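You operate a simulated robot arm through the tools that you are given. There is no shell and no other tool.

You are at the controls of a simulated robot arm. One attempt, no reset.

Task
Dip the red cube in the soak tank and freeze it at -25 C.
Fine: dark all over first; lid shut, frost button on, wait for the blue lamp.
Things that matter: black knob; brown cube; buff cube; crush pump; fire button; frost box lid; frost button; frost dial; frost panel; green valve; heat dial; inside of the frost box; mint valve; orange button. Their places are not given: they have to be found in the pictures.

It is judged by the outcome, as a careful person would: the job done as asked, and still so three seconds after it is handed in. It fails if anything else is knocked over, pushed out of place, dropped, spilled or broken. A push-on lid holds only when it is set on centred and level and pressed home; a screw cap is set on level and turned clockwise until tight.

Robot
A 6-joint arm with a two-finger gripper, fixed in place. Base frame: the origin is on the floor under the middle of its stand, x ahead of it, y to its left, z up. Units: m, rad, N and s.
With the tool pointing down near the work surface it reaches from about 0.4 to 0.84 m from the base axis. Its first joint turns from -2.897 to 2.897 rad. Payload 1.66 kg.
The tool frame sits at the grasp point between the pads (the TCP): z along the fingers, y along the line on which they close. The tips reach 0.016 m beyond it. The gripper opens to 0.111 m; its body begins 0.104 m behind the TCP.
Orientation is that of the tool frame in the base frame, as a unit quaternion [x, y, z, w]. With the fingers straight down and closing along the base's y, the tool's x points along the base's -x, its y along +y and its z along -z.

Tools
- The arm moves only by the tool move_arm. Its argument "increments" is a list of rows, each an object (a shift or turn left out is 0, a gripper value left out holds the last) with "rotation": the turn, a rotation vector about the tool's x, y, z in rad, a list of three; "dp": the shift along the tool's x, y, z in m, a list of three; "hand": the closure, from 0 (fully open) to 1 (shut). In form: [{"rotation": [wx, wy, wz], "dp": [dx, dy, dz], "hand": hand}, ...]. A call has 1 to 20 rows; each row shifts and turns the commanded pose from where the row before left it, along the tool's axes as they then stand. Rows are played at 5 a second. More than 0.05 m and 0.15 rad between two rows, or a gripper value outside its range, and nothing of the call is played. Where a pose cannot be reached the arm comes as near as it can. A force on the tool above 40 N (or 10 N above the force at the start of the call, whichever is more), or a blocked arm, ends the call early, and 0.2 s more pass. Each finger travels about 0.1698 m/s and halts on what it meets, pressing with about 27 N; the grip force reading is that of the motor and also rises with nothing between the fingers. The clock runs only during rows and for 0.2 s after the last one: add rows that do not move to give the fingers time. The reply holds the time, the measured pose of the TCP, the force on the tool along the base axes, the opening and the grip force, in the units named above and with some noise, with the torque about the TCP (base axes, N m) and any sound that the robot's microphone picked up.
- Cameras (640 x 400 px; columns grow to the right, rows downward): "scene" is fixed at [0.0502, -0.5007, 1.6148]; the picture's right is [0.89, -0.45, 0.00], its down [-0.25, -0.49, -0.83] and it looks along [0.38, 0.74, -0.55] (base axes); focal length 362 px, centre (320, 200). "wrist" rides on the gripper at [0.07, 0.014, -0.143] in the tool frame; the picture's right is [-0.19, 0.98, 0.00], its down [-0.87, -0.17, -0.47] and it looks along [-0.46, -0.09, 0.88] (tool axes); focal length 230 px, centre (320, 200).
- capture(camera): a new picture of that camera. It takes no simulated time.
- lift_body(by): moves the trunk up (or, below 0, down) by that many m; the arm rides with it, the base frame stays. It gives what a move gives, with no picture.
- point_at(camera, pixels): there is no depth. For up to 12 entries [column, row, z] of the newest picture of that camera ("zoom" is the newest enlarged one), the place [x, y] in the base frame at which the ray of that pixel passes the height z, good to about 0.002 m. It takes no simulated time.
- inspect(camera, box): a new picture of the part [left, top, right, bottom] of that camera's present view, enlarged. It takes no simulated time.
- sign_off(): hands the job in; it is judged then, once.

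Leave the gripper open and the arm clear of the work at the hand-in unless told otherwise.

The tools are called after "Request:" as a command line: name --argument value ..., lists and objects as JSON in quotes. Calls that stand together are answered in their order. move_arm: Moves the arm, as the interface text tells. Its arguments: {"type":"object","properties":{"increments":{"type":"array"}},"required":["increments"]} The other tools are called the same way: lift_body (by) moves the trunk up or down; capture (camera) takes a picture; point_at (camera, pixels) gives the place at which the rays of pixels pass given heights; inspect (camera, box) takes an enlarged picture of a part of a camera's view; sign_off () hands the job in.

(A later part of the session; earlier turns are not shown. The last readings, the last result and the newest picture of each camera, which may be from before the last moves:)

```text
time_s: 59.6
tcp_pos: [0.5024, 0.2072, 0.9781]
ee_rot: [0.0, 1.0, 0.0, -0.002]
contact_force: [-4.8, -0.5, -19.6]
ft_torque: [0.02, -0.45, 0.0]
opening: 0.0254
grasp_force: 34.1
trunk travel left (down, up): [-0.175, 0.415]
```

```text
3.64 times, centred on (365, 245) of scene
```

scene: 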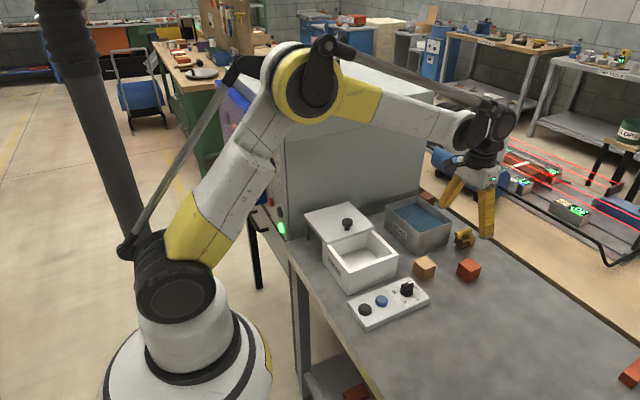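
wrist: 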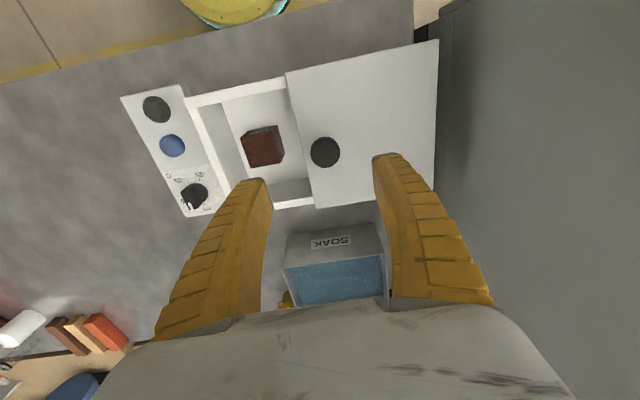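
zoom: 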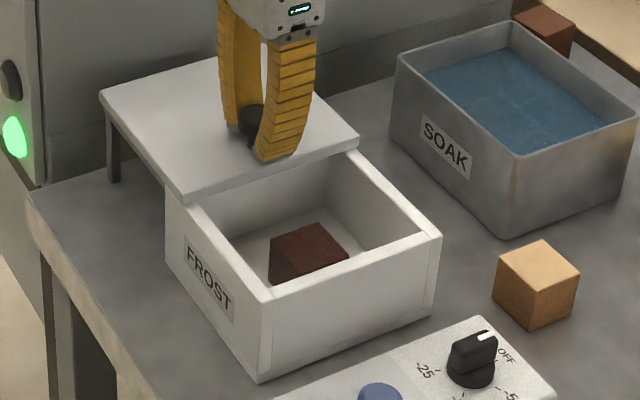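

Knob gripped with -20 N pull; I'll ease down 1.5 mm, then slide the lid toward -y in stages.

Request:
move_arm --increments '[{"dp": [0, 0, 0.0015]}, {"dp": [0, -0.01, 0]}, {"dp": [0, -0.015, 0]}, {"dp": [0, -0.015, 0]}, {"dp": [0, 0, 0]}]'

Request:
inspect --camera "scene" --box '[300, 190, 430, 300]'

```text
time_s: 60.8
tcp_pos: [0.5029, 0.166, 0.977]
ee_rot: [0.0, 1.0, 0.0, 0.0]
contact_force: [-6.5, 0.2, -18.2]
ft_torque: [0.01, -0.45, 0.03]
opening: 0.026
grasp_force: 34.1
trunk travel left (down, up): [-0.175, 0.415]
```

```text
3.64 times, centred on (365, 245) of scene
```

zoom: 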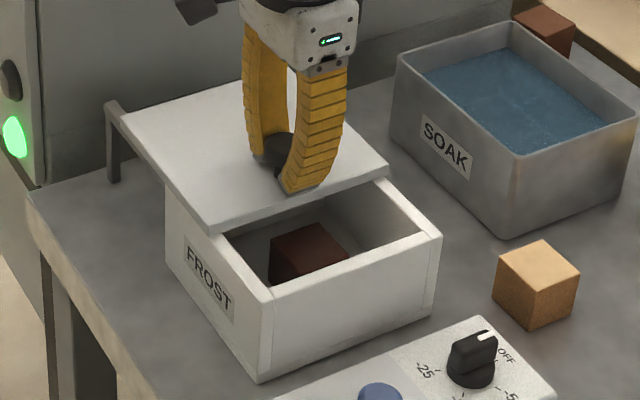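

The lid slides back well (now y≈0.166). Continuing another 40 mm.

Request:
move_arm --increments '[{"dp": [0, -0.01, 0.0005]}, {"dp": [0, -0.015, 0]}, {"dp": [0, -0.015, 0]}, {"dp": [0, 0, 0]}]'

Request:
inspect --camera "scene" --box '[300, 190, 430, 300]'

```text
time_s: 61.8
tcp_pos: [0.5013, 0.1269, 0.9746]
ee_rot: [0.001, 1.0, 0.0, -0.001]
contact_force: [4.5, 0.7, -24.0]
ft_torque: [0.0, -0.1, 0.0]
opening: 0.0258
grasp_force: 33.5
trunk travel left (down, up): [-0.175, 0.415]
```

```text
3.64 times, centred on (365, 245) of scene
```

zoom: 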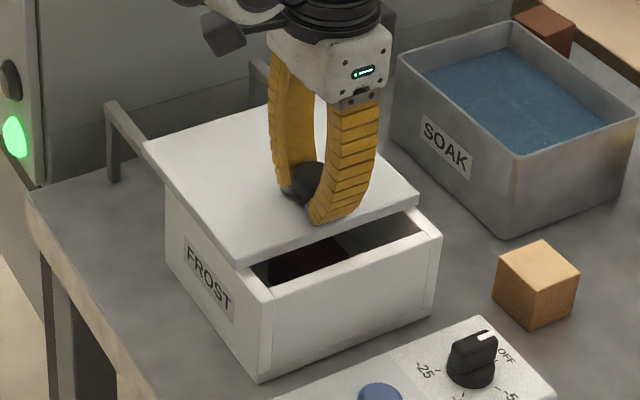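

About 38 mm remains. Sliding 28 mm, then creeping until the closed stop.

Request:
move_arm --increments '[{"dp": [0, -0.01, 0.0008]}, {"dp": [0, -0.01, 0]}, {"dp": [0, -0.008, 0]}, {"dp": [0, 0, 0]}]'

Request:
move_arm --increments '[{"dp": [0, -0.004, 0]}, {"dp": [0, -0.003, 0]}, {"dp": [0, -0.002, 0]}, {"dp": [0, 0, 0]}]'

Request:
inspect --camera "scene" --box '[300, 190, 430, 300]'

```text
time_s: 62.8
tcp_pos: [0.5012, 0.0988, 0.9753]
ee_rot: [0.0, 1.0, 0.0, 0.0]
contact_force: [1.1, 0.3, -20.4]
ft_torque: [-0.02, -0.36, 0.03]
opening: 0.025
grasp_force: 34.0
trunk travel left (down, up): [-0.175, 0.415]
```

```text
time_s: 63.8
tcp_pos: [0.5014, 0.0918, 0.9747]
ee_rot: [0.001, 1.0, 0.0, -0.001]
contact_force: [-0.1, -0.6, -30.9]
ft_torque: [0.02, -0.06, -0.04]
opening: 0.0244
grasp_force: 33.8
trunk travel left (down, up): [-0.175, 0.415]
```

```text
3.64 times, centred on (365, 245) of scene
```

zoom: 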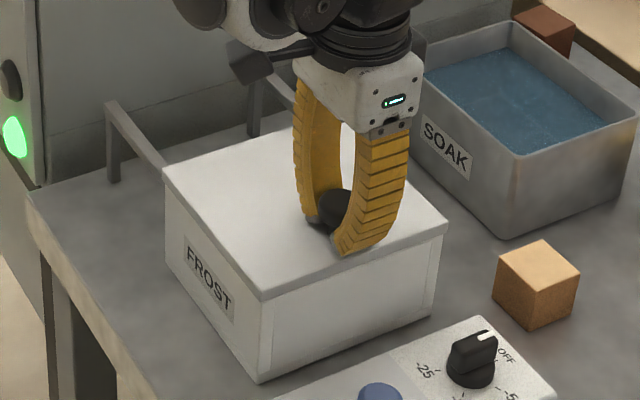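

Almost closed. Easing the z force and pushing the last few mm until resisted.

Request:
move_arm --increments '[{"dp": [0, 0, 0.0015]}, {"dp": [0, -0.002, 0]}, {"dp": [0, -0.002, 0]}, {"dp": [0, 0, 0]}]'

Request:
inspect --camera "scene" --box '[300, 190, 430, 300]'

```text
time_s: 64.8
tcp_pos: [0.5006, 0.0886, 0.9733]
ee_rot: [-0.001, 1.0, 0.0, -0.001]
contact_force: [-2.5, 25.1, -20.8]
ft_torque: [-0.14, -0.2, 0.23]
opening: 0.0234
grasp_force: 34.2
trunk travel left (down, up): [-0.175, 0.415]
```

```text
3.64 times, centred on (365, 245) of scene
```

zoom: 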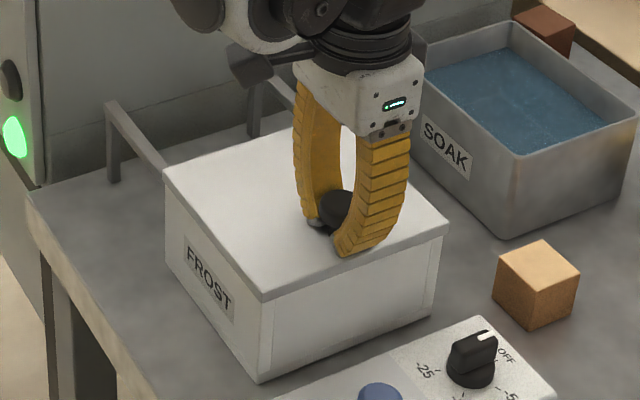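

Firm +25 N stop in y: the lid is shut. I'll relax 1.5 mm, open the fingers and rise.

Request:
move_arm --increments '[{"dp": [0, 0.0015, 0.001]}, {"hand": 0.7}, {"hand": 0.5}, {"hand": 0.35, "dp": [0, 0, -0.002]}, {"dp": [0, 0, -0.003]}, {"dp": [0, 0, -0.02]}, {"dp": [0, 0, -0.04]}, {"dp": [0, 0, -0.04]}, {"dp": [0, 0, 0]}]'

Request:
capture --camera "wrist"

Request:
inspect --camera "scene" --box '[300, 190, 430, 300]'

```text
time_s: 66.8
tcp_pos: [0.4998, 0.0869, 1.0793]
ee_rot: [0.0, 1.0, 0.0, 0.001]
contact_force: [0.2, 0.1, -0.2]
ft_torque: [-0.03, 0.01, 0.01]
opening: 0.0738
grasp_force: 1.3
trunk travel left (down, up): [-0.175, 0.415]
```

```text
taken
```

wrist: 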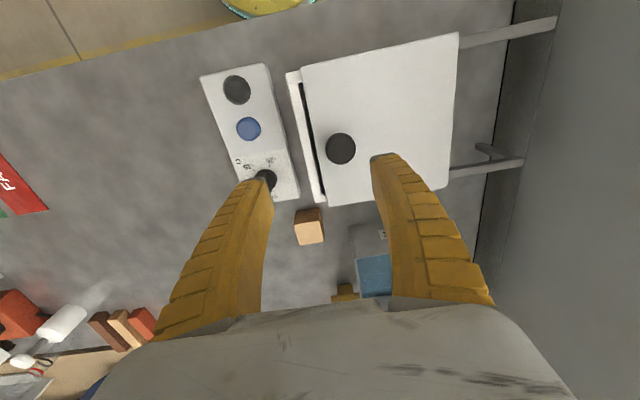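

```text
3.64 times, centred on (365, 245) of scene
```

zoom: 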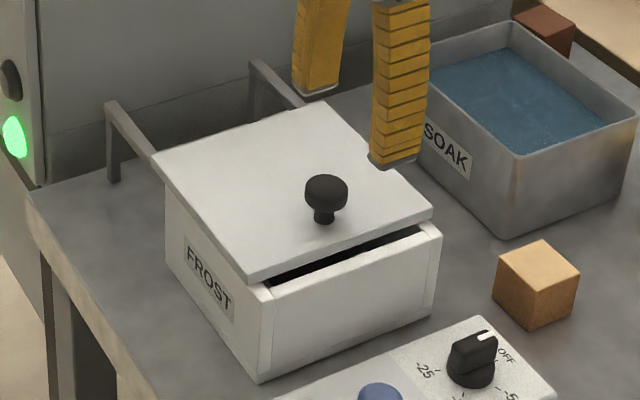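

The lid was dragged back about 2 cm when the fingers opened (gap visible at the -y edge). I'll push it shut using only the +y finger against the knob so that no release drag occurs. Measuring the knob first.

Request:
point_at --camera "wrist" --pixels '[[340, 149, 0.986], [301, 68, 0.953], [329, 206, 0.953], [460, 33, 0.953], [287, 73, 0.943]]'

Request:
inspect --camera "wrist" --box '[190, 20, 470, 220]'

```text
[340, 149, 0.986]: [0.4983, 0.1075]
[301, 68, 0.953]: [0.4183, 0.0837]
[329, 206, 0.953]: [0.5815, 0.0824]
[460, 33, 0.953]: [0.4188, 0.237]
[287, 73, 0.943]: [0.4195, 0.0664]
```

```text
2.00 times, centred on (330, 120) of wrist
```

zoom: 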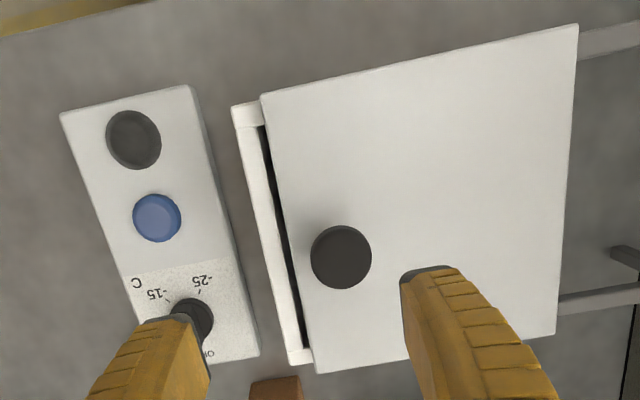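

Knob at (0.498, 0.1075). I'll shift to y≈0.100, descend straddling it without gripping, then push -y with the +y finger to the stop.

Request:
move_arm --increments '[{"dp": [0, 0.013, 0]}, {"dp": [0, 0, 0.03]}, {"dp": [0, 0, 0.03]}, {"dp": [0, 0, 0.025]}, {"dp": [0, 0, 0.016]}, {"dp": [0, 0, 0]}]'

Request:
inspect --camera "scene" --box '[310, 190, 420, 290]'

```text
time_s: 68.2
tcp_pos: [0.4993, 0.1002, 0.9771]
ee_rot: [0.0, 1.0, 0.001, 0.0]
contact_force: [-0.4, 0.0, 0.4]
ft_torque: [0.0, 0.0, -0.02]
opening: 0.0738
grasp_force: 0.4
trunk travel left (down, up): [-0.175, 0.415]
```

```text
4.00 times, centred on (365, 240) of scene
```

zoom: 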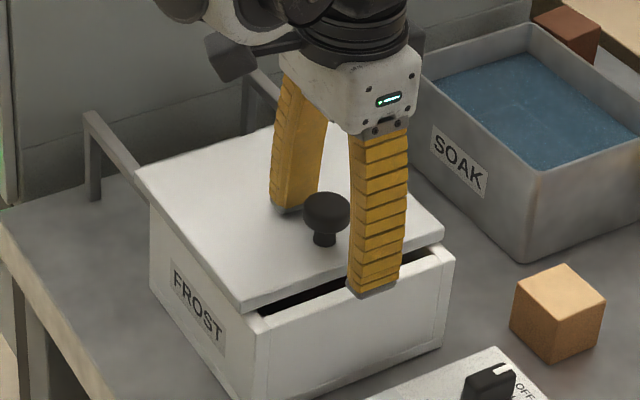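

Straddling cleanly. Pushing -y with the +y finger.

Request:
move_arm --increments '[{"dp": [0, -0.008, 0]}, {"dp": [0, -0.008, 0]}, {"dp": [0, -0.006, 0]}, {"dp": [0, -0.005, 0]}, {"dp": [0, -0.003, 0]}, {"dp": [0, 0, 0]}]'

Request:
inspect --camera "scene" --box '[310, 190, 420, 290]'

```text
time_s: 69.6
tcp_pos: [0.5001, 0.0703, 0.9783]
ee_rot: [0.0, 1.0, 0.0, 0.0]
contact_force: [0.9, 0.5, 0.4]
ft_torque: [0.05, 0.0, -0.02]
opening: 0.0738
grasp_force: 0.7
trunk travel left (down, up): [-0.175, 0.415]
```

```text
4.00 times, centred on (365, 240) of scene
```

zoom: 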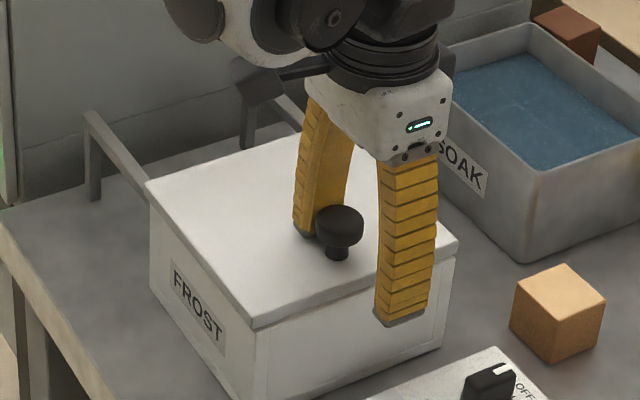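

Nearly closed, with almost no friction. Pushing in 1.5 mm steps until the stop.

Request:
move_arm --increments '[{"dp": [0, -0.002, 0]}, {"dp": [0, -0.002, 0]}, {"dp": [0, -0.002, 0]}, {"dp": [0, 0, 0]}]'

Request:
inspect --camera "scene" --box '[310, 190, 420, 290]'

```text
time_s: 70.6
tcp_pos: [0.4999, 0.0646, 0.9774]
ee_rot: [0.0, 1.0, 0.0, 0.0]
contact_force: [0.7, 5.8, -1.3]
ft_torque: [-0.12, 0.0, -0.08]
opening: 0.0773
grasp_force: 3.5
trunk travel left (down, up): [-0.175, 0.415]
```

```text
4.00 times, centred on (365, 240) of scene
```

zoom: 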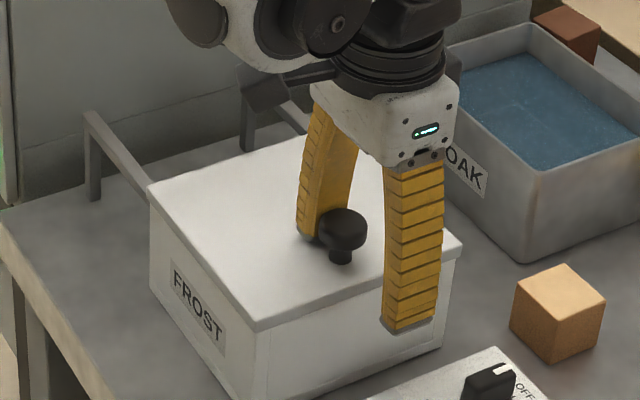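

Resistance has begun (+6 N, finger deflecting): the lid is at its stop. One more 2 mm press, then back off +8 mm and rise.

Request:
move_arm --increments '[{"dp": [0, -0.002, 0]}, {"dp": [0, 0, 0]}]'

Request:
move_arm --increments '[{"dp": [0, 0.004, 0]}, {"dp": [0, 0.006, 0]}, {"dp": [0, 0.004, 0]}, {"dp": [0, 0, -0.02]}, {"dp": [0, 0, -0.03]}, {"dp": [0, 0, -0.04]}, {"dp": [0, 0, 0]}]'

Request:
inspect --camera "scene" --box '[310, 190, 430, 310]'

Request:
capture --camera "wrist"

```text
time_s: 71.2
tcp_pos: [0.4993, 0.0635, 0.9774]
ee_rot: [0.0, 1.0, 0.001, -0.001]
contact_force: [-1.2, 10.3, -2.0]
ft_torque: [-0.14, -0.01, 0.06]
opening: 0.0801
grasp_force: 5.8
trunk travel left (down, up): [-0.175, 0.415]
```

```text
time_s: 72.8
tcp_pos: [0.5004, 0.0764, 1.0653]
ee_rot: [0.0, 1.0, 0.001, 0.0]
contact_force: [-0.4, -0.4, 0.1]
ft_torque: [0.02, -0.01, 0.01]
opening: 0.0739
grasp_force: 0.5
trunk travel left (down, up): [-0.175, 0.415]
```

```text
3.33 times, centred on (370, 250) of scene
```

zoom: 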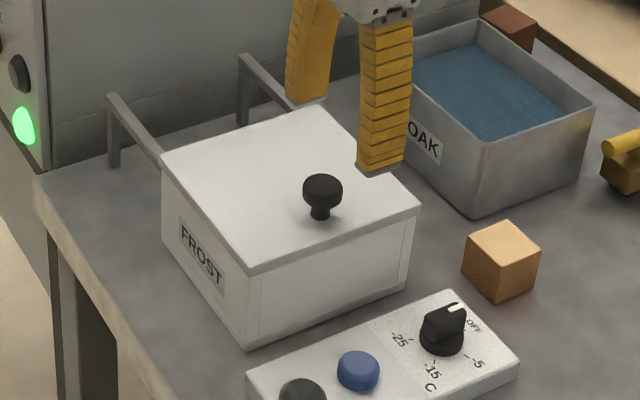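

```text
taken
```

wrist: 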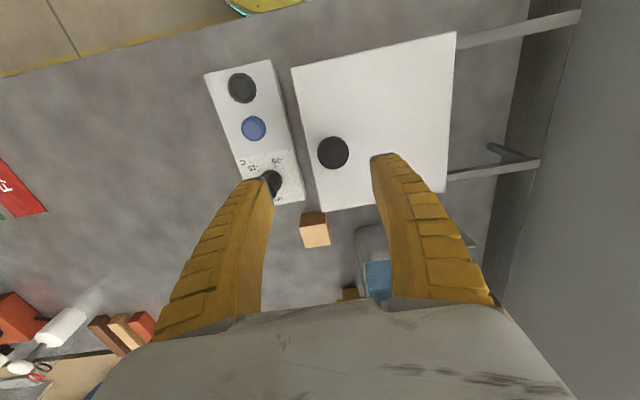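

Lid is fully shut. Next the dial: I'll move above (0.5575, -0.0115) with the fingers narrower, and look.

Request:
move_arm --increments '[{"dp": [-0.019, -0.0293, 0], "hand": 0.5}, {"dp": [-0.019, -0.0293, 0]}, {"dp": [-0.019, -0.0293, 0]}, {"dp": [0, 0, 0.04]}, {"dp": [0, 0, 0]}]'

Request:
capture --camera "wrist"

Request:
inspect --camera "wrist" --box '[260, 90, 380, 190]'

```text
time_s: 74.0
tcp_pos: [0.5573, -0.0133, 1.0254]
ee_rot: [0.001, 1.0, 0.0, 0.0]
contact_force: [0.4, 0.7, -0.1]
ft_torque: [-0.01, 0.0, 0.01]
opening: 0.0579
grasp_force: 1.3
trunk travel left (down, up): [-0.175, 0.415]
```

```text
taken
```

wrist: 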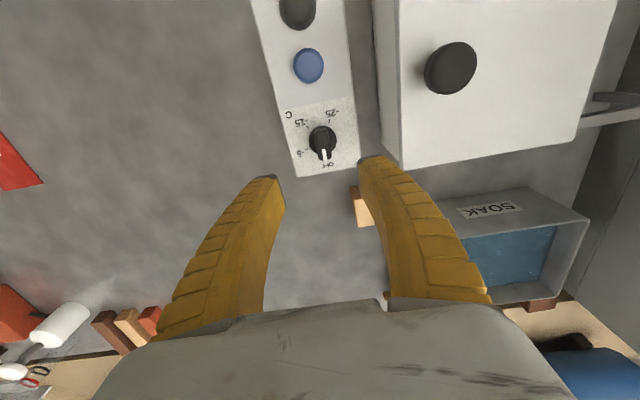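

```text
4.00 times, centred on (320, 140) of wrist
```

zoom: 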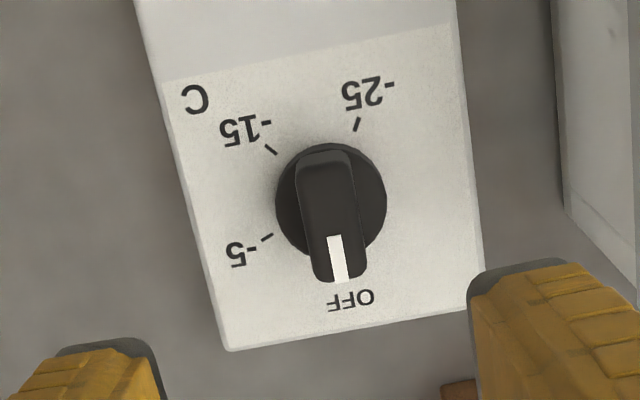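

Request:
point_at --camera "zoom" --pixels '[[331, 200, 0.893], [325, 155, 0.915], [340, 282, 0.915], [333, 217, 0.915], [357, 124, 0.883], [271, 150, 0.883], [267, 237, 0.883], [298, 165, 0.915], [350, 158, 0.915], [316, 272, 0.915], [364, 265, 0.915]]'

```text
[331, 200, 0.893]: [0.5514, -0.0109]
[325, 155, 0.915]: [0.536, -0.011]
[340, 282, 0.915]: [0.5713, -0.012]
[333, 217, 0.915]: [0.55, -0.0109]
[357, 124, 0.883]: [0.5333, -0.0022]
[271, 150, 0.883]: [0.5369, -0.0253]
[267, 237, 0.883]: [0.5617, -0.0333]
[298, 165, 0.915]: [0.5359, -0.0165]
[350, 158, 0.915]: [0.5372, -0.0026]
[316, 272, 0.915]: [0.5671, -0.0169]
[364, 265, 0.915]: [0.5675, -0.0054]
```

Dial centre (0.5555, -0.011), bar along x (0.537–0.571), top about z 0.915. I'll adjust 2 mm, descend to z≈0.914 and grip the bar's flat sides.

Request:
move_arm --increments '[{"dp": [0.002, 0.002, 0.03]}, {"dp": [0, 0, 0.03]}, {"dp": [0, 0, 0.03]}, {"dp": [0, 0, 0.019]}, {"dp": [0, 0, 0]}]'

Request:
inspect --camera "scene" --box '[360, 235, 460, 325]'

Request:
capture --camera "wrist"

```text
time_s: 75.2
tcp_pos: [0.5565, -0.0107, 0.9178]
ee_rot: [0.0, 1.0, -0.001, 0.0]
contact_force: [0.3, 0.6, -0.9]
ft_torque: [-0.01, -0.01, 0.0]
opening: 0.0577
grasp_force: 1.7
trunk travel left (down, up): [-0.175, 0.415]
```

```text
4.44 times, centred on (410, 280) of scene
```

zoom: 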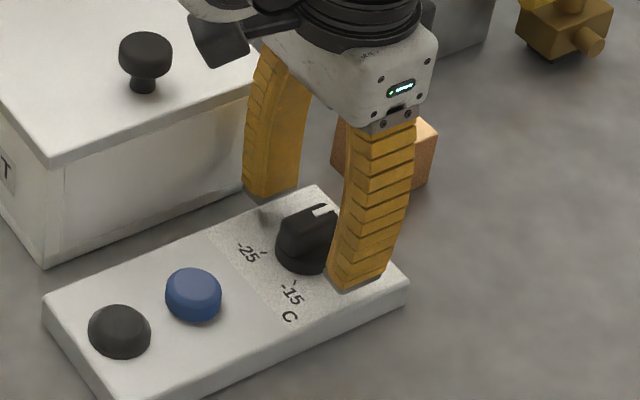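

```text
taken
```

wrist: 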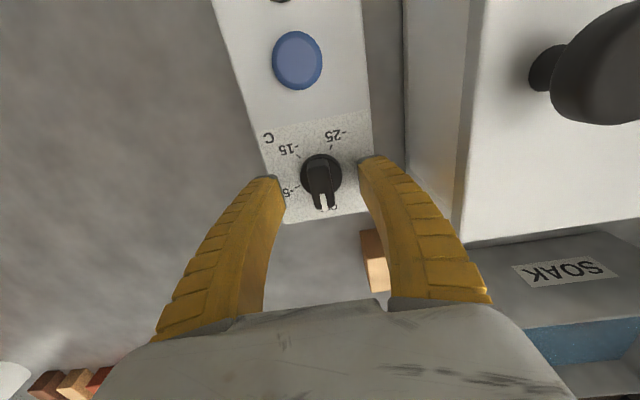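

Fingers straddle the dial bar. Lowering 3 mm and closing on it.

Request:
move_arm --increments '[{"dp": [0, 0, 0.003]}, {"hand": 0.7}, {"hand": 0.85}, {"hand": 1.0}, {"dp": [0, 0, 0]}, {"dp": [0, 0, 0]}]'

Request:
inspect --camera "scene" --box '[360, 235, 460, 325]'

Request:
inspect --camera "wrist" --box '[220, 90, 420, 250]'

```text
time_s: 76.6
tcp_pos: [0.555, -0.0093, 0.9155]
ee_rot: [0.0, 1.0, 0.0, 0.0]
contact_force: [4.0, 2.6, 8.3]
ft_torque: [0.02, -0.09, 0.01]
opening: 0.0128
grasp_force: 33.6
trunk travel left (down, up): [-0.175, 0.415]
```

```text
4.44 times, centred on (410, 280) of scene
```

zoom: 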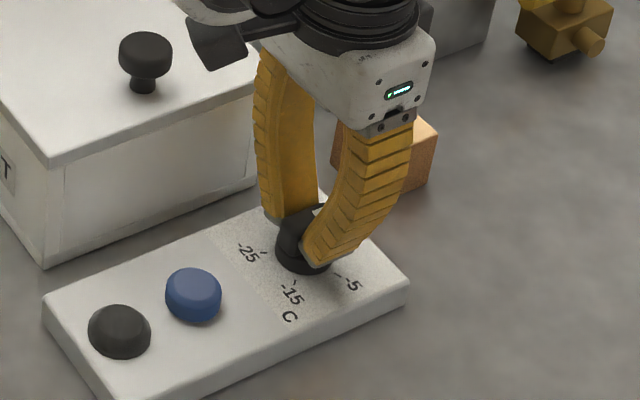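

```text
2.50 times, centred on (320, 170) of wrist
```

zoom: 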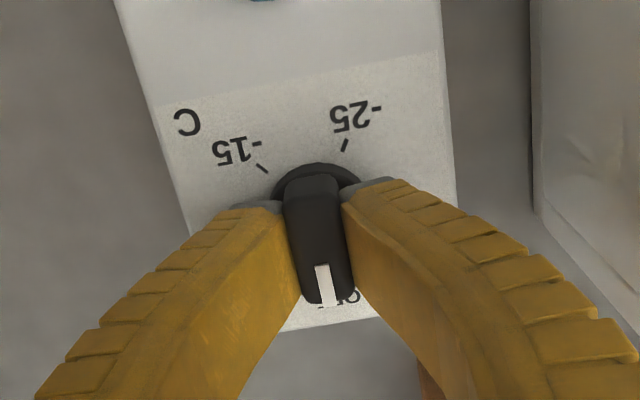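

The bar is gripped (0.0128 m). I'll turn clockwise a little (+0.4 rad about tool z) and check that the dial turns and the panel stays put.

Request:
move_arm --increments '[{"rotation": [0, 0, 0.1]}, {"rotation": [0, 0, 0.1]}, {"rotation": [0, 0, 0.1]}, {"rotation": [0, 0, 0.1]}, {"dp": [0, 0, 0]}]'

Request:
inspect --camera "scene" --box '[360, 235, 460, 325]'

Request:
inspect --camera "wrist" --box '[220, 90, 420, 250]'

```text
time_s: 77.8
tcp_pos: [0.5551, -0.01, 0.9151]
ee_rot: [0.201, 0.98, 0.0, 0.0]
contact_force: [10.7, -6.1, 10.0]
ft_torque: [-0.14, -0.35, -0.03]
opening: 0.0128
grasp_force: 34.2
trunk travel left (down, up): [-0.175, 0.415]
```

```text
4.44 times, centred on (410, 280) of scene
```

zoom: 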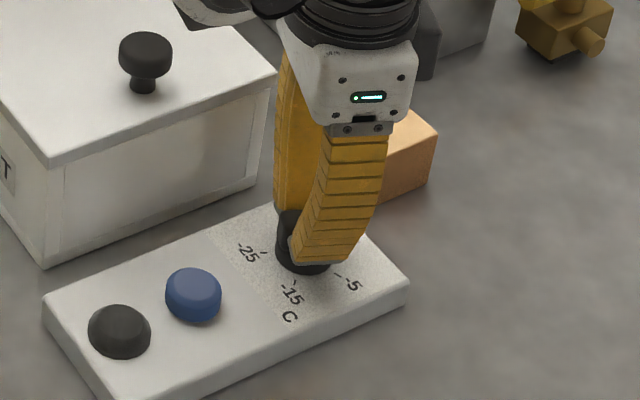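

```text
2.50 times, centred on (320, 170) of wrist
```

zoom: 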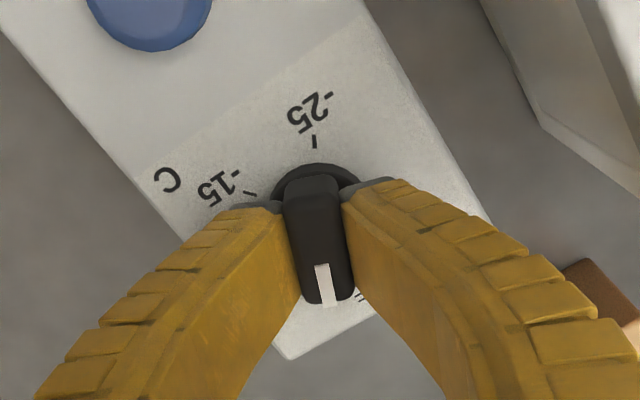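

The dial turns with the gripper, the panel stays put. Continuing clockwise.

Request:
move_arm --increments '[{"rotation": [0, 0, 0.12]}, {"rotation": [0, 0, 0.12]}, {"rotation": [0, 0, 0.12]}, {"rotation": [0, 0, 0.12]}, {"rotation": [0, 0, 0.12]}, {"rotation": [0, 0, 0.12]}, {"rotation": [0, 0, 0.12]}, {"rotation": [0, 0, 0.12]}, {"rotation": [0, 0, 0.12]}, {"rotation": [0, 0, 0.12]}, {"dp": [0, 0, 0]}]'

Request:
inspect --camera "scene" --box '[360, 235, 460, 325]'

Request:
inspect --camera "wrist" --box '[220, 90, 420, 250]'

```text
time_s: 80.2
tcp_pos: [0.5544, -0.011, 0.9155]
ee_rot: [0.718, 0.696, -0.001, 0.0]
contact_force: [10.3, -15.6, 7.2]
ft_torque: [-0.15, -0.07, -0.03]
opening: 0.0117
grasp_force: 34.0
trunk travel left (down, up): [-0.175, 0.415]
```

```text
4.44 times, centred on (410, 280) of scene
```

zoom: 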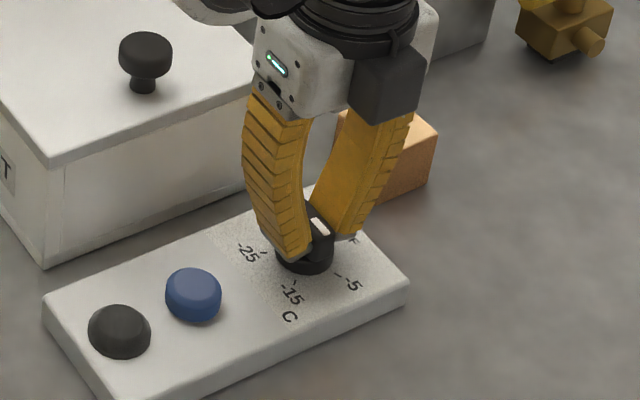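

```text
2.50 times, centred on (320, 170) of wrist
```

zoom: 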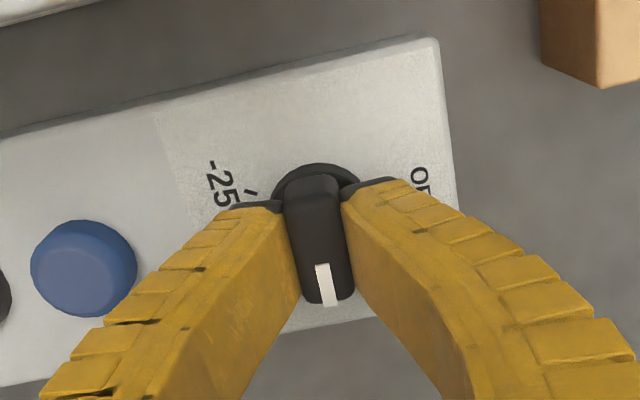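

92° turned so far, the pointer is past -5. Continuing clockwise toward -25.

Request:
move_arm --increments '[{"rotation": [0, 0, 0.12]}, {"rotation": [0, 0, 0.12]}, {"rotation": [0, 0, 0.12]}, {"rotation": [0, 0, 0.12]}, {"rotation": [0, 0, 0.12]}, {"rotation": [0, 0, 0.12]}, {"rotation": [0, 0, 0.12]}, {"rotation": [0, 0, 0.12]}, {"rotation": [0, 0, 0.12]}, {"rotation": [0, 0, 0.12]}, {"dp": [0, 0, 0]}]'

Request:
inspect --camera "scene" --box '[360, 235, 460, 325]'

Request:
inspect --camera "wrist" --box '[220, 90, 420, 250]'

```text
time_s: 82.6
tcp_pos: [0.5537, -0.0099, 0.9152]
ee_rot: [0.986, 0.168, 0.001, 0.0]
contact_force: [-0.6, -10.2, 7.1]
ft_torque: [-0.12, 0.07, 0.0]
opening: 0.0115
grasp_force: 33.6
trunk travel left (down, up): [-0.175, 0.415]
```

```text
4.44 times, centred on (410, 280) of scene
```

zoom: 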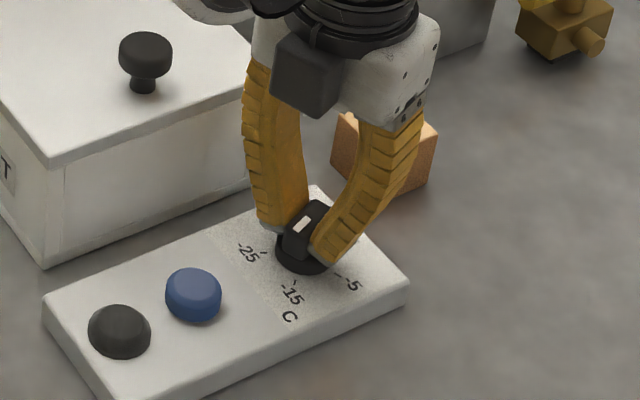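

```text
2.50 times, centred on (320, 170) of wrist
```

zoom: 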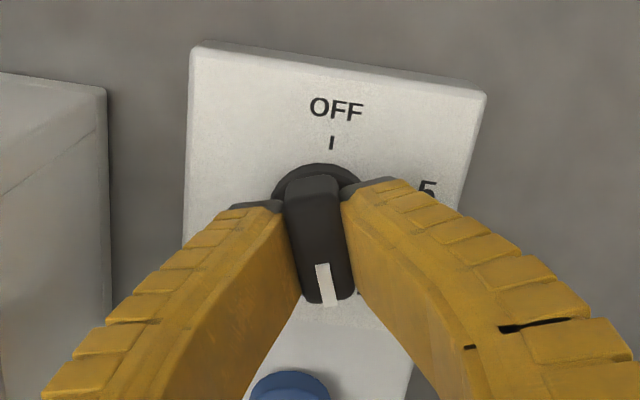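

160° now, no joint limit. Pointer is between -15 and -25. Turning another 0.6 rad, then checking.

Request:
move_arm --increments '[{"rotation": [0, 0, 0.12]}, {"rotation": [0, 0, 0.12]}, {"rotation": [0, 0, 0.12]}, {"rotation": [0, 0, 0.12]}, {"rotation": [0, 0, 0.12]}, {"dp": [0, 0, 0]}]'

Request:
inspect --camera "scene" --box '[385, 275, 430, 305]'

Request:
inspect --camera "wrist" --box '[220, 90, 420, 250]'

```text
time_s: 84.0
tcp_pos: [0.5567, -0.0106, 0.9162]
ee_rot: [0.999, 0.053, 0.001, -0.002]
contact_force: [2.2, 19.9, 6.0]
ft_torque: [0.14, -0.29, -0.03]
opening: 0.0109
grasp_force: 34.1
out of reach, approached as far as the arm can: row 3, 4, 5
trunk travel left (down, up): [-0.175, 0.415]
```

```text
13.33 times, centred on (408, 290) of scene
```

zoom: 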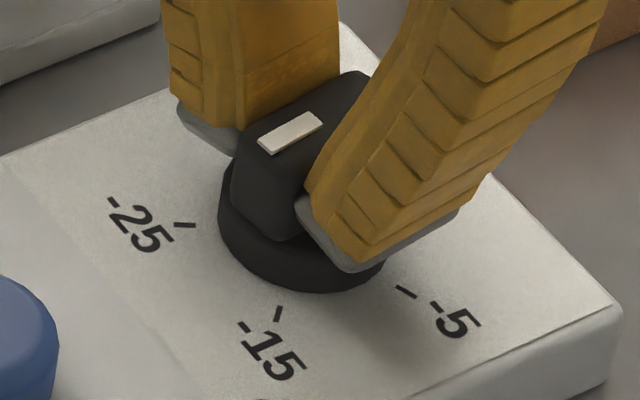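

```text
2.50 times, centred on (320, 170) of wrist
```

zoom: 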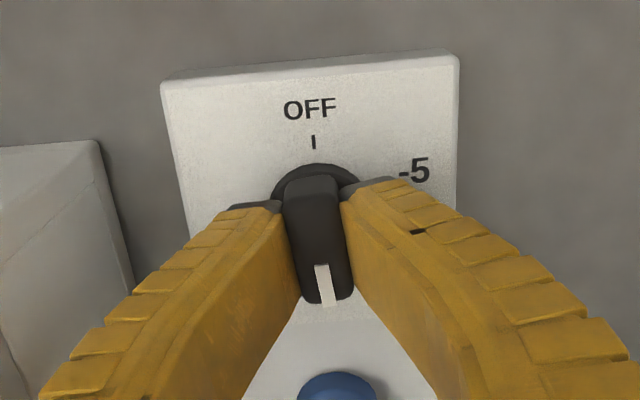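

The wrist reached its limit at about 174°. The dial needs roughly 30–36° more, so I'll release, lift, turn the wrist back about 180° and regrip the bar.

Request:
move_arm --increments '[{"hand": 0.85}, {"hand": 0.7}, {"hand": 0.5}, {"dp": [0, 0, -0.01]}, {"dp": [0, 0, -0.03]}, {"dp": [0, 0, -0.03]}, {"dp": [0, 0, 0]}]'

Request:
inspect --camera "scene" --box '[385, 275, 430, 305]'

```text
time_s: 85.6
tcp_pos: [0.556, -0.0104, 0.9854]
ee_rot: [0.999, 0.054, 0.0, -0.002]
contact_force: [0.5, 0.1, -0.5]
ft_torque: [0.03, -0.02, 0.01]
opening: 0.0576
grasp_force: 1.4
trunk travel left (down, up): [-0.175, 0.415]
```

```text
13.33 times, centred on (408, 290) of scene
```

zoom: 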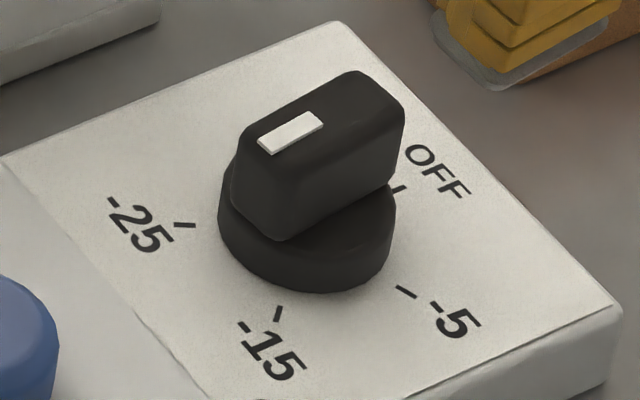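

The white mark now points about 175° from OFF; tick geometry works out to 70° spacing, so -25 is at 210° — 35° to go. Rotating the wrist back counter-clockwise while lifted.

Request:
move_arm --increments '[{"rotation": [0, 0, -0.145]}, {"rotation": [0, 0, -0.145]}, {"rotation": [0, 0, -0.145]}, {"rotation": [0, 0, -0.145]}, {"rotation": [0, 0, -0.145]}, {"rotation": [0, 0, -0.145]}, {"rotation": [0, 0, -0.145]}, {"rotation": [0, 0, -0.145]}, {"rotation": [0, 0, -0.145]}, {"rotation": [0, 0, -0.145]}, {"rotation": [0, 0, -0.145]}, {"rotation": [0, 0, -0.145]}, {"rotation": [0, 0, -0.145]}, {"rotation": [0, 0, -0.145]}, {"rotation": [0, 0, -0.145]}, {"rotation": [0, 0, -0.145]}, {"rotation": [0, 0, -0.145]}, {"rotation": [0, 0, -0.145]}, {"rotation": [0, 0, -0.145]}, {"dp": [0, 0, 0]}]'

```text
time_s: 89.8
tcp_pos: [0.5551, -0.01, 0.985]
ee_rot: [0.138, 0.99, 0.002, 0.0]
contact_force: [1.4, 0.0, 0.2]
ft_torque: [-0.01, 0.0, -0.01]
opening: 0.0576
grasp_force: 1.5
trunk travel left (down, up): [-0.175, 0.415]
```

The wrist is at +16°; another -21° aligns the fingers with the bar (about -5°). Then descend to straddle.

Request:
move_arm --increments '[{"rotation": [0, 0, -0.123]}, {"rotation": [0, 0, -0.123]}, {"rotation": [0, 0, -0.123]}, {"dp": [0, 0, 0.03]}, {"dp": [0, 0, 0.025]}, {"dp": [0, 0, 0]}]'

Request:
inspect --camera "wrist" --box '[220, 90, 420, 250]'

Request:
inspect --camera "scene" --box '[360, 235, 460, 325]'

```text
time_s: 91.2
tcp_pos: [0.5556, -0.0096, 0.9295]
ee_rot: [-0.044, 0.999, 0.001, 0.0]
contact_force: [0.1, -0.6, 0.1]
ft_torque: [0.02, -0.01, 0.01]
opening: 0.0577
grasp_force: 1.6
trunk travel left (down, up): [-0.175, 0.415]
```

```text
2.50 times, centred on (320, 170) of wrist
```

zoom: 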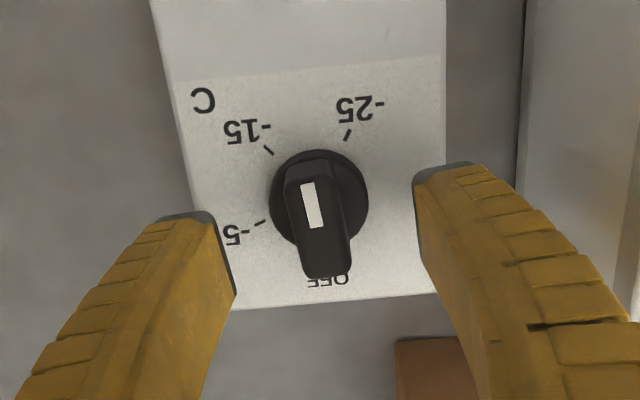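

```text
4.44 times, centred on (410, 280) of scene
```

zoom: 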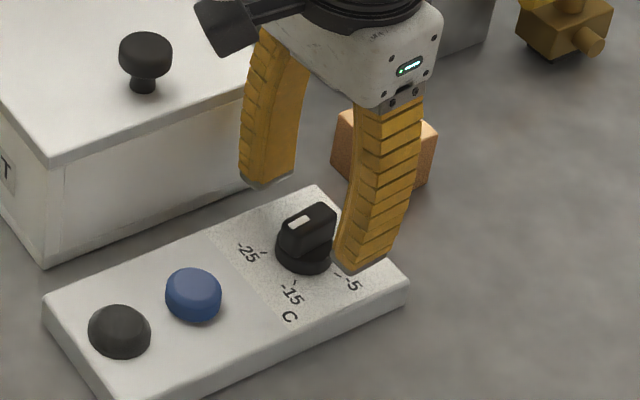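

Well aligned with the bar. Descending 14 mm, closing, then turning clockwise about 0.6 rad.

Request:
move_arm --increments '[{"dp": [0, -0.001, 0.014]}, {"hand": 0.7}, {"hand": 0.85}, {"hand": 1.0}, {"dp": [0, 0, 0]}, {"dp": [0, 0, 0]}]'

Request:
move_arm --increments '[{"rotation": [0, 0, 0.1]}, {"rotation": [0, 0, 0.1]}, {"rotation": [0, 0, 0.1]}, {"rotation": [0, 0, 0.1]}, {"rotation": [0, 0, 0.1]}, {"rotation": [0, 0, 0.1]}, {"dp": [0, 0, 0]}]'

Request:
inspect --camera "scene" --box '[385, 275, 430, 305]'

Request:
inspect --camera "wrist" --box '[220, 90, 420, 250]'

```text
time_s: 92.6
tcp_pos: [0.5556, -0.0101, 0.9167]
ee_rot: [-0.045, 0.999, 0.002, 0.002]
contact_force: [4.2, 3.6, 9.2]
ft_torque: [0.11, -0.2, 0.02]
opening: 0.0125
grasp_force: 33.8
trunk travel left (down, up): [-0.175, 0.415]
```

```text
time_s: 94.2
tcp_pos: [0.5556, -0.0098, 0.916]
ee_rot: [0.252, 0.968, 0.002, -0.001]
contact_force: [4.8, 2.8, 9.9]
ft_torque: [-0.02, -0.11, 0.01]
opening: 0.0129
grasp_force: 33.9
trunk travel left (down, up): [-0.175, 0.415]
```

```text
13.33 times, centred on (408, 290) of scene
```

zoom: 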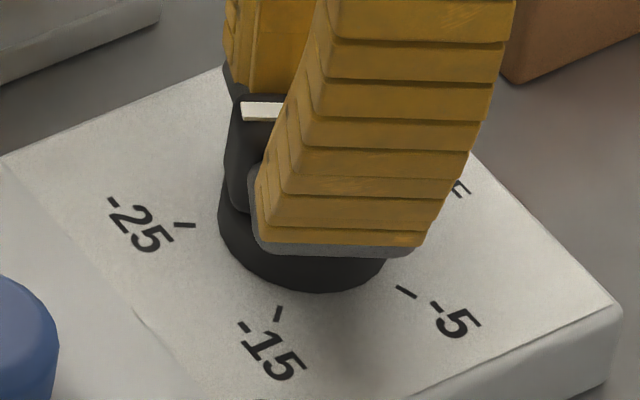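

```text
2.50 times, centred on (320, 170) of wrist
```

zoom: 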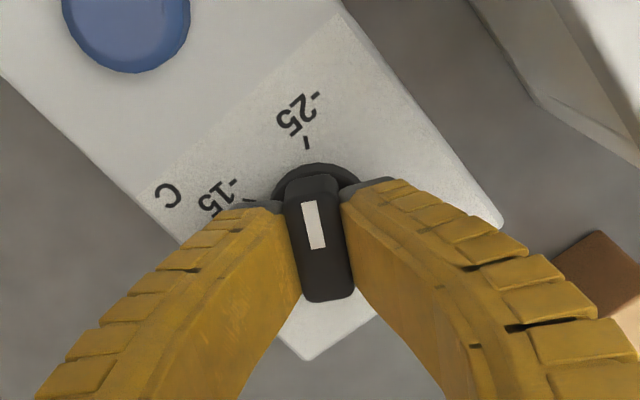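

The pointer aims at the -25 tick (tool at 29°, i.e. about 209° total). A last nudge of 0.02 rad, then release and check.

Request:
move_arm --increments '[{"rotation": [0, 0, 0.02]}, {"dp": [0, 0, 0]}, {"hand": 0.85}, {"hand": 0.7}, {"hand": 0.5}, {"dp": [0, 0, -0.01]}, {"dp": [0, 0, -0.03]}, {"dp": [0, 0, -0.04]}, {"dp": [0, 0, -0.04]}, {"dp": [0, 0, 0]}]'

Request:
inspect --camera "scene" --box '[385, 275, 430, 305]'

Request:
inspect --camera "wrist" --box '[250, 60, 400, 190]'

```text
time_s: 96.4
tcp_pos: [0.5537, -0.0116, 1.0336]
ee_rot: [0.263, 0.965, 0.002, -0.001]
contact_force: [-0.3, -0.3, 0.5]
ft_torque: [0.02, 0.0, -0.02]
opening: 0.0576
grasp_force: 2.0
trunk travel left (down, up): [-0.175, 0.415]
```

```text
13.33 times, centred on (408, 290) of scene
```

zoom: 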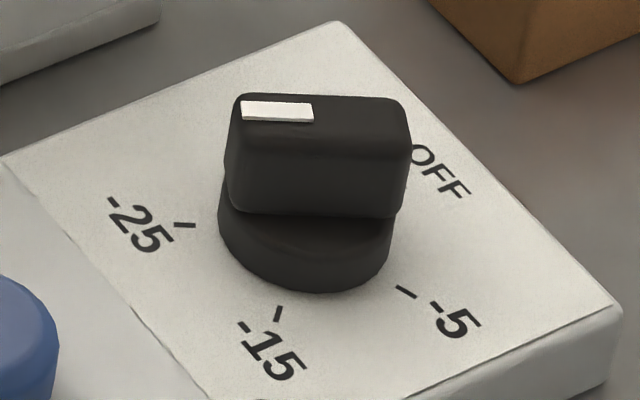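

```text
3.08 times, centred on (325, 125) of wrist
```

zoom: 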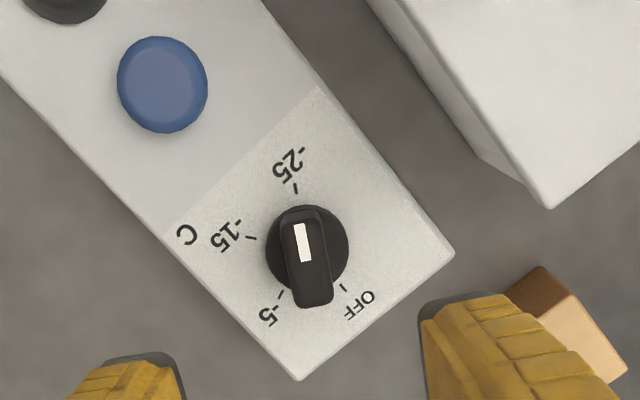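

The dial reads -25. Next the blue frost button: I'll measure its top from both cameras.

Request:
inspect --camera "scene" --box '[350, 285, 400, 320]'

Request:
point_at --camera "wrist" --pixels '[[273.7, 87.7, 0.885], [273.7, 87.7, 0.89], [273.7, 87.7, 0.895], [273.7, 87.7, 0.9]]'

```text
11.43 times, centred on (375, 302) of scene
```

zoom: 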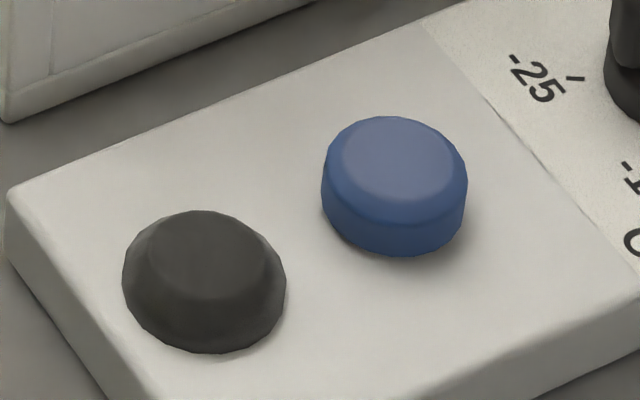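

```text
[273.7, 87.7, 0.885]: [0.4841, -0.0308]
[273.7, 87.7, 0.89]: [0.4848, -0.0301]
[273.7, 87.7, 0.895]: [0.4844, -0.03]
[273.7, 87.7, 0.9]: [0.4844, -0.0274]
```

The wrist point used an old capture, so I'll take fresh ones for both views.

Request:
point_at --camera "zoom" --pixels '[[402, 158, 0.89], [402, 158, 0.895], [402, 158, 0.9], [395, 215, 0.883], [207, 262, 0.893], [205, 300, 0.883]]'

Request:
inspect --camera "wrist" --box '[220, 50, 340, 150]'

```text
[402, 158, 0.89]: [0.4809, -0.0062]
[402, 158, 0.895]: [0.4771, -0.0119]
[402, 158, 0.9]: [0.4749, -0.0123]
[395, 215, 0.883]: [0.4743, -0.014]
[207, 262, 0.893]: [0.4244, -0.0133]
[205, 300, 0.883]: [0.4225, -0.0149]
```

```text
4.00 times, centred on (280, 100) of wrist
```

zoom: 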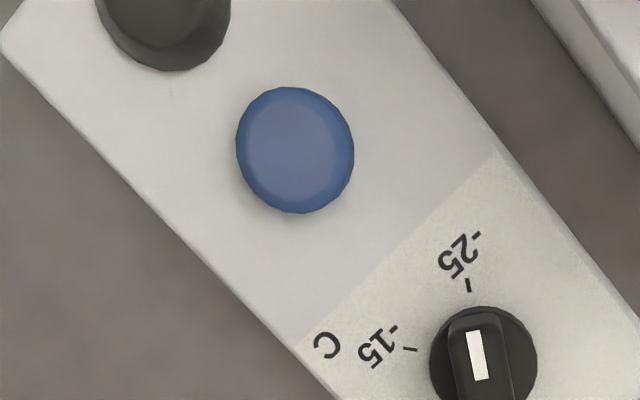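

Request:
point_at --camera "zoom" --pixels '[[295, 150, 0.89], [295, 150, 0.895], [295, 150, 0.9]]'

```text
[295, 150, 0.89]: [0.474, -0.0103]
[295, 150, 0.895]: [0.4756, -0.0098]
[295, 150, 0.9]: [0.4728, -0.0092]
```

Blue button centre about (0.475, -0.011), top about z 0.897. I'll square the tool, close the fingers and move above it.

Request:
move_arm --increments '[{"rotation": [0, 0, -0.133], "hand": 1.0}, {"rotation": [0, 0, -0.133]}, {"rotation": [0, 0, -0.133]}, {"rotation": [0, 0, -0.133]}, {"dp": [0.04, 0, 0]}, {"dp": [0.039, 0, 0]}, {"dp": [0, 0, 0]}]'

Request:
capture --camera "wrist"

Request:
inspect --camera "scene" --box '[330, 220, 440, 330]'

```text
time_s: 98.0
tcp_pos: [0.4768, -0.0104, 1.034]
ee_rot: [-0.001, 1.0, 0.002, -0.001]
contact_force: [-0.3, 0.2, 0.3]
ft_torque: [-0.03, 0.0, 0.0]
opening: 0.0001
grasp_force: 26.0
trunk travel left (down, up): [-0.175, 0.415]
```

```text
taken
```

wrist: 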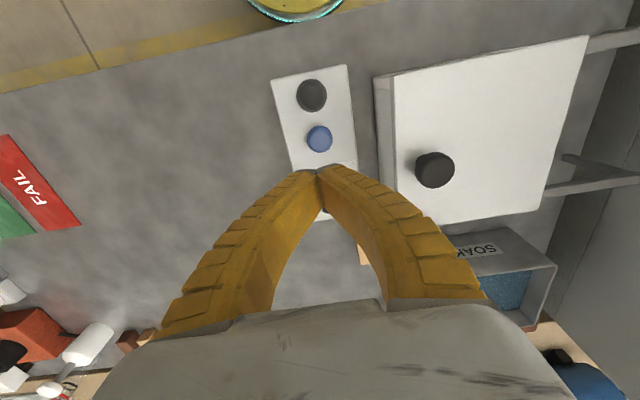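

```text
3.64 times, centred on (385, 275) of scene
```

zoom: 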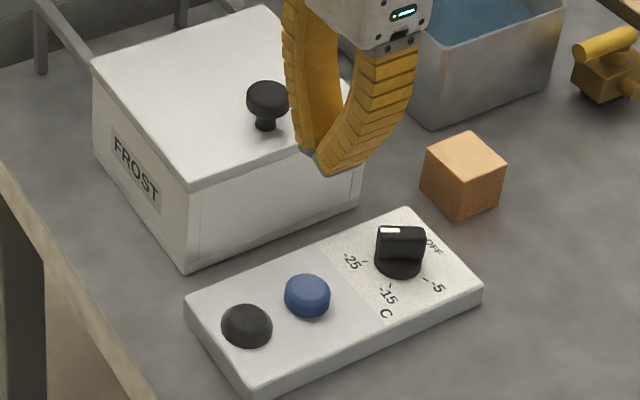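

Request:
move_arm --increments '[{"dp": [0.001, 0, 0.03]}, {"dp": [0, 0, 0.03]}, {"dp": [0, 0, 0.03]}, {"dp": [0, 0, 0.015]}, {"dp": [0, 0, 0]}]'

Request:
inspect --camera "scene" --box '[340, 250, 430, 330]'

Request:
inspect --camera "wrist" --box '[220, 80, 420, 240]'

```text
time_s: 99.2
tcp_pos: [0.476, -0.0108, 0.9312]
ee_rot: [-0.001, 1.0, 0.002, -0.001]
contact_force: [-0.9, -0.4, 0.0]
ft_torque: [0.01, 0.02, 0.02]
opening: 0.0002
grasp_force: 26.9
trunk travel left (down, up): [-0.175, 0.415]
```

```text
5.00 times, centred on (385, 290) of scene
```

zoom: 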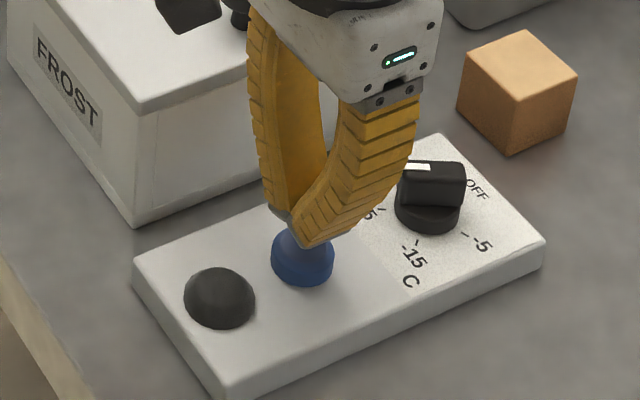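

```text
2.50 times, centred on (320, 160) of wrist
```

zoom: 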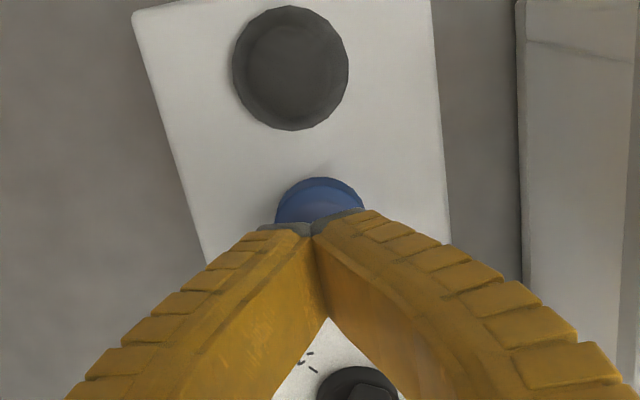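

Tips are directly above the blue button. Pressing down in small steps until I feel it.

Request:
move_arm --increments '[{"dp": [0, 0, 0.006]}, {"dp": [0, 0, 0.005]}, {"dp": [0, 0, 0.003]}, {"dp": [0, 0, 0.002]}, {"dp": [0, 0, 0]}]'

Request:
inspect --camera "scene" --box '[340, 250, 430, 330]'

```text
time_s: 100.4
tcp_pos: [0.4757, -0.0104, 0.9157]
ee_rot: [-0.001, 1.0, 0.001, 0.0]
contact_force: [0.2, -0.6, -0.3]
ft_torque: [0.0, 0.0, -0.01]
opening: 0.0
grasp_force: 26.8
trunk travel left (down, up): [-0.175, 0.415]
```

```text
5.00 times, centred on (385, 290) of scene
```

zoom: 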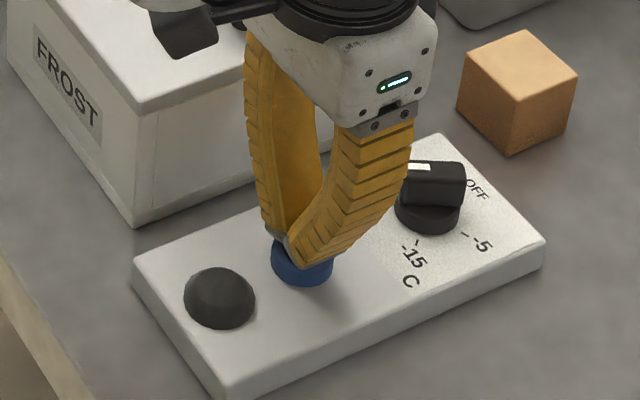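

No contact yet at z 0.916. Continuing down in 1.5–2 mm steps.

Request:
move_arm --increments '[{"dp": [0, 0, 0.002]}, {"dp": [0, 0, 0.002]}, {"dp": [0, 0, 0.0015]}, {"dp": [0, 0, 0]}]'

Request:
inspect --camera "scene" --box '[340, 250, 430, 330]'

```text
time_s: 101.4
tcp_pos: [0.4761, -0.0105, 0.9097]
ee_rot: [-0.001, 1.0, 0.001, 0.0]
contact_force: [-0.2, 0.3, -0.4]
ft_torque: [0.0, -0.01, 0.02]
opening: 0.006
grasp_force: 28.2
trunk travel left (down, up): [-0.175, 0.415]
```

```text
5.00 times, centred on (385, 290) of scene
```

zoom: 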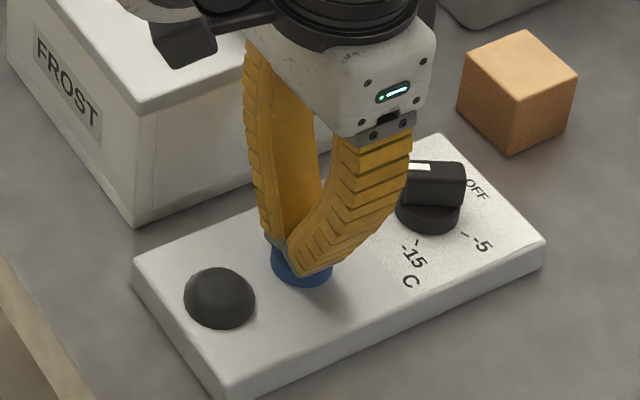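

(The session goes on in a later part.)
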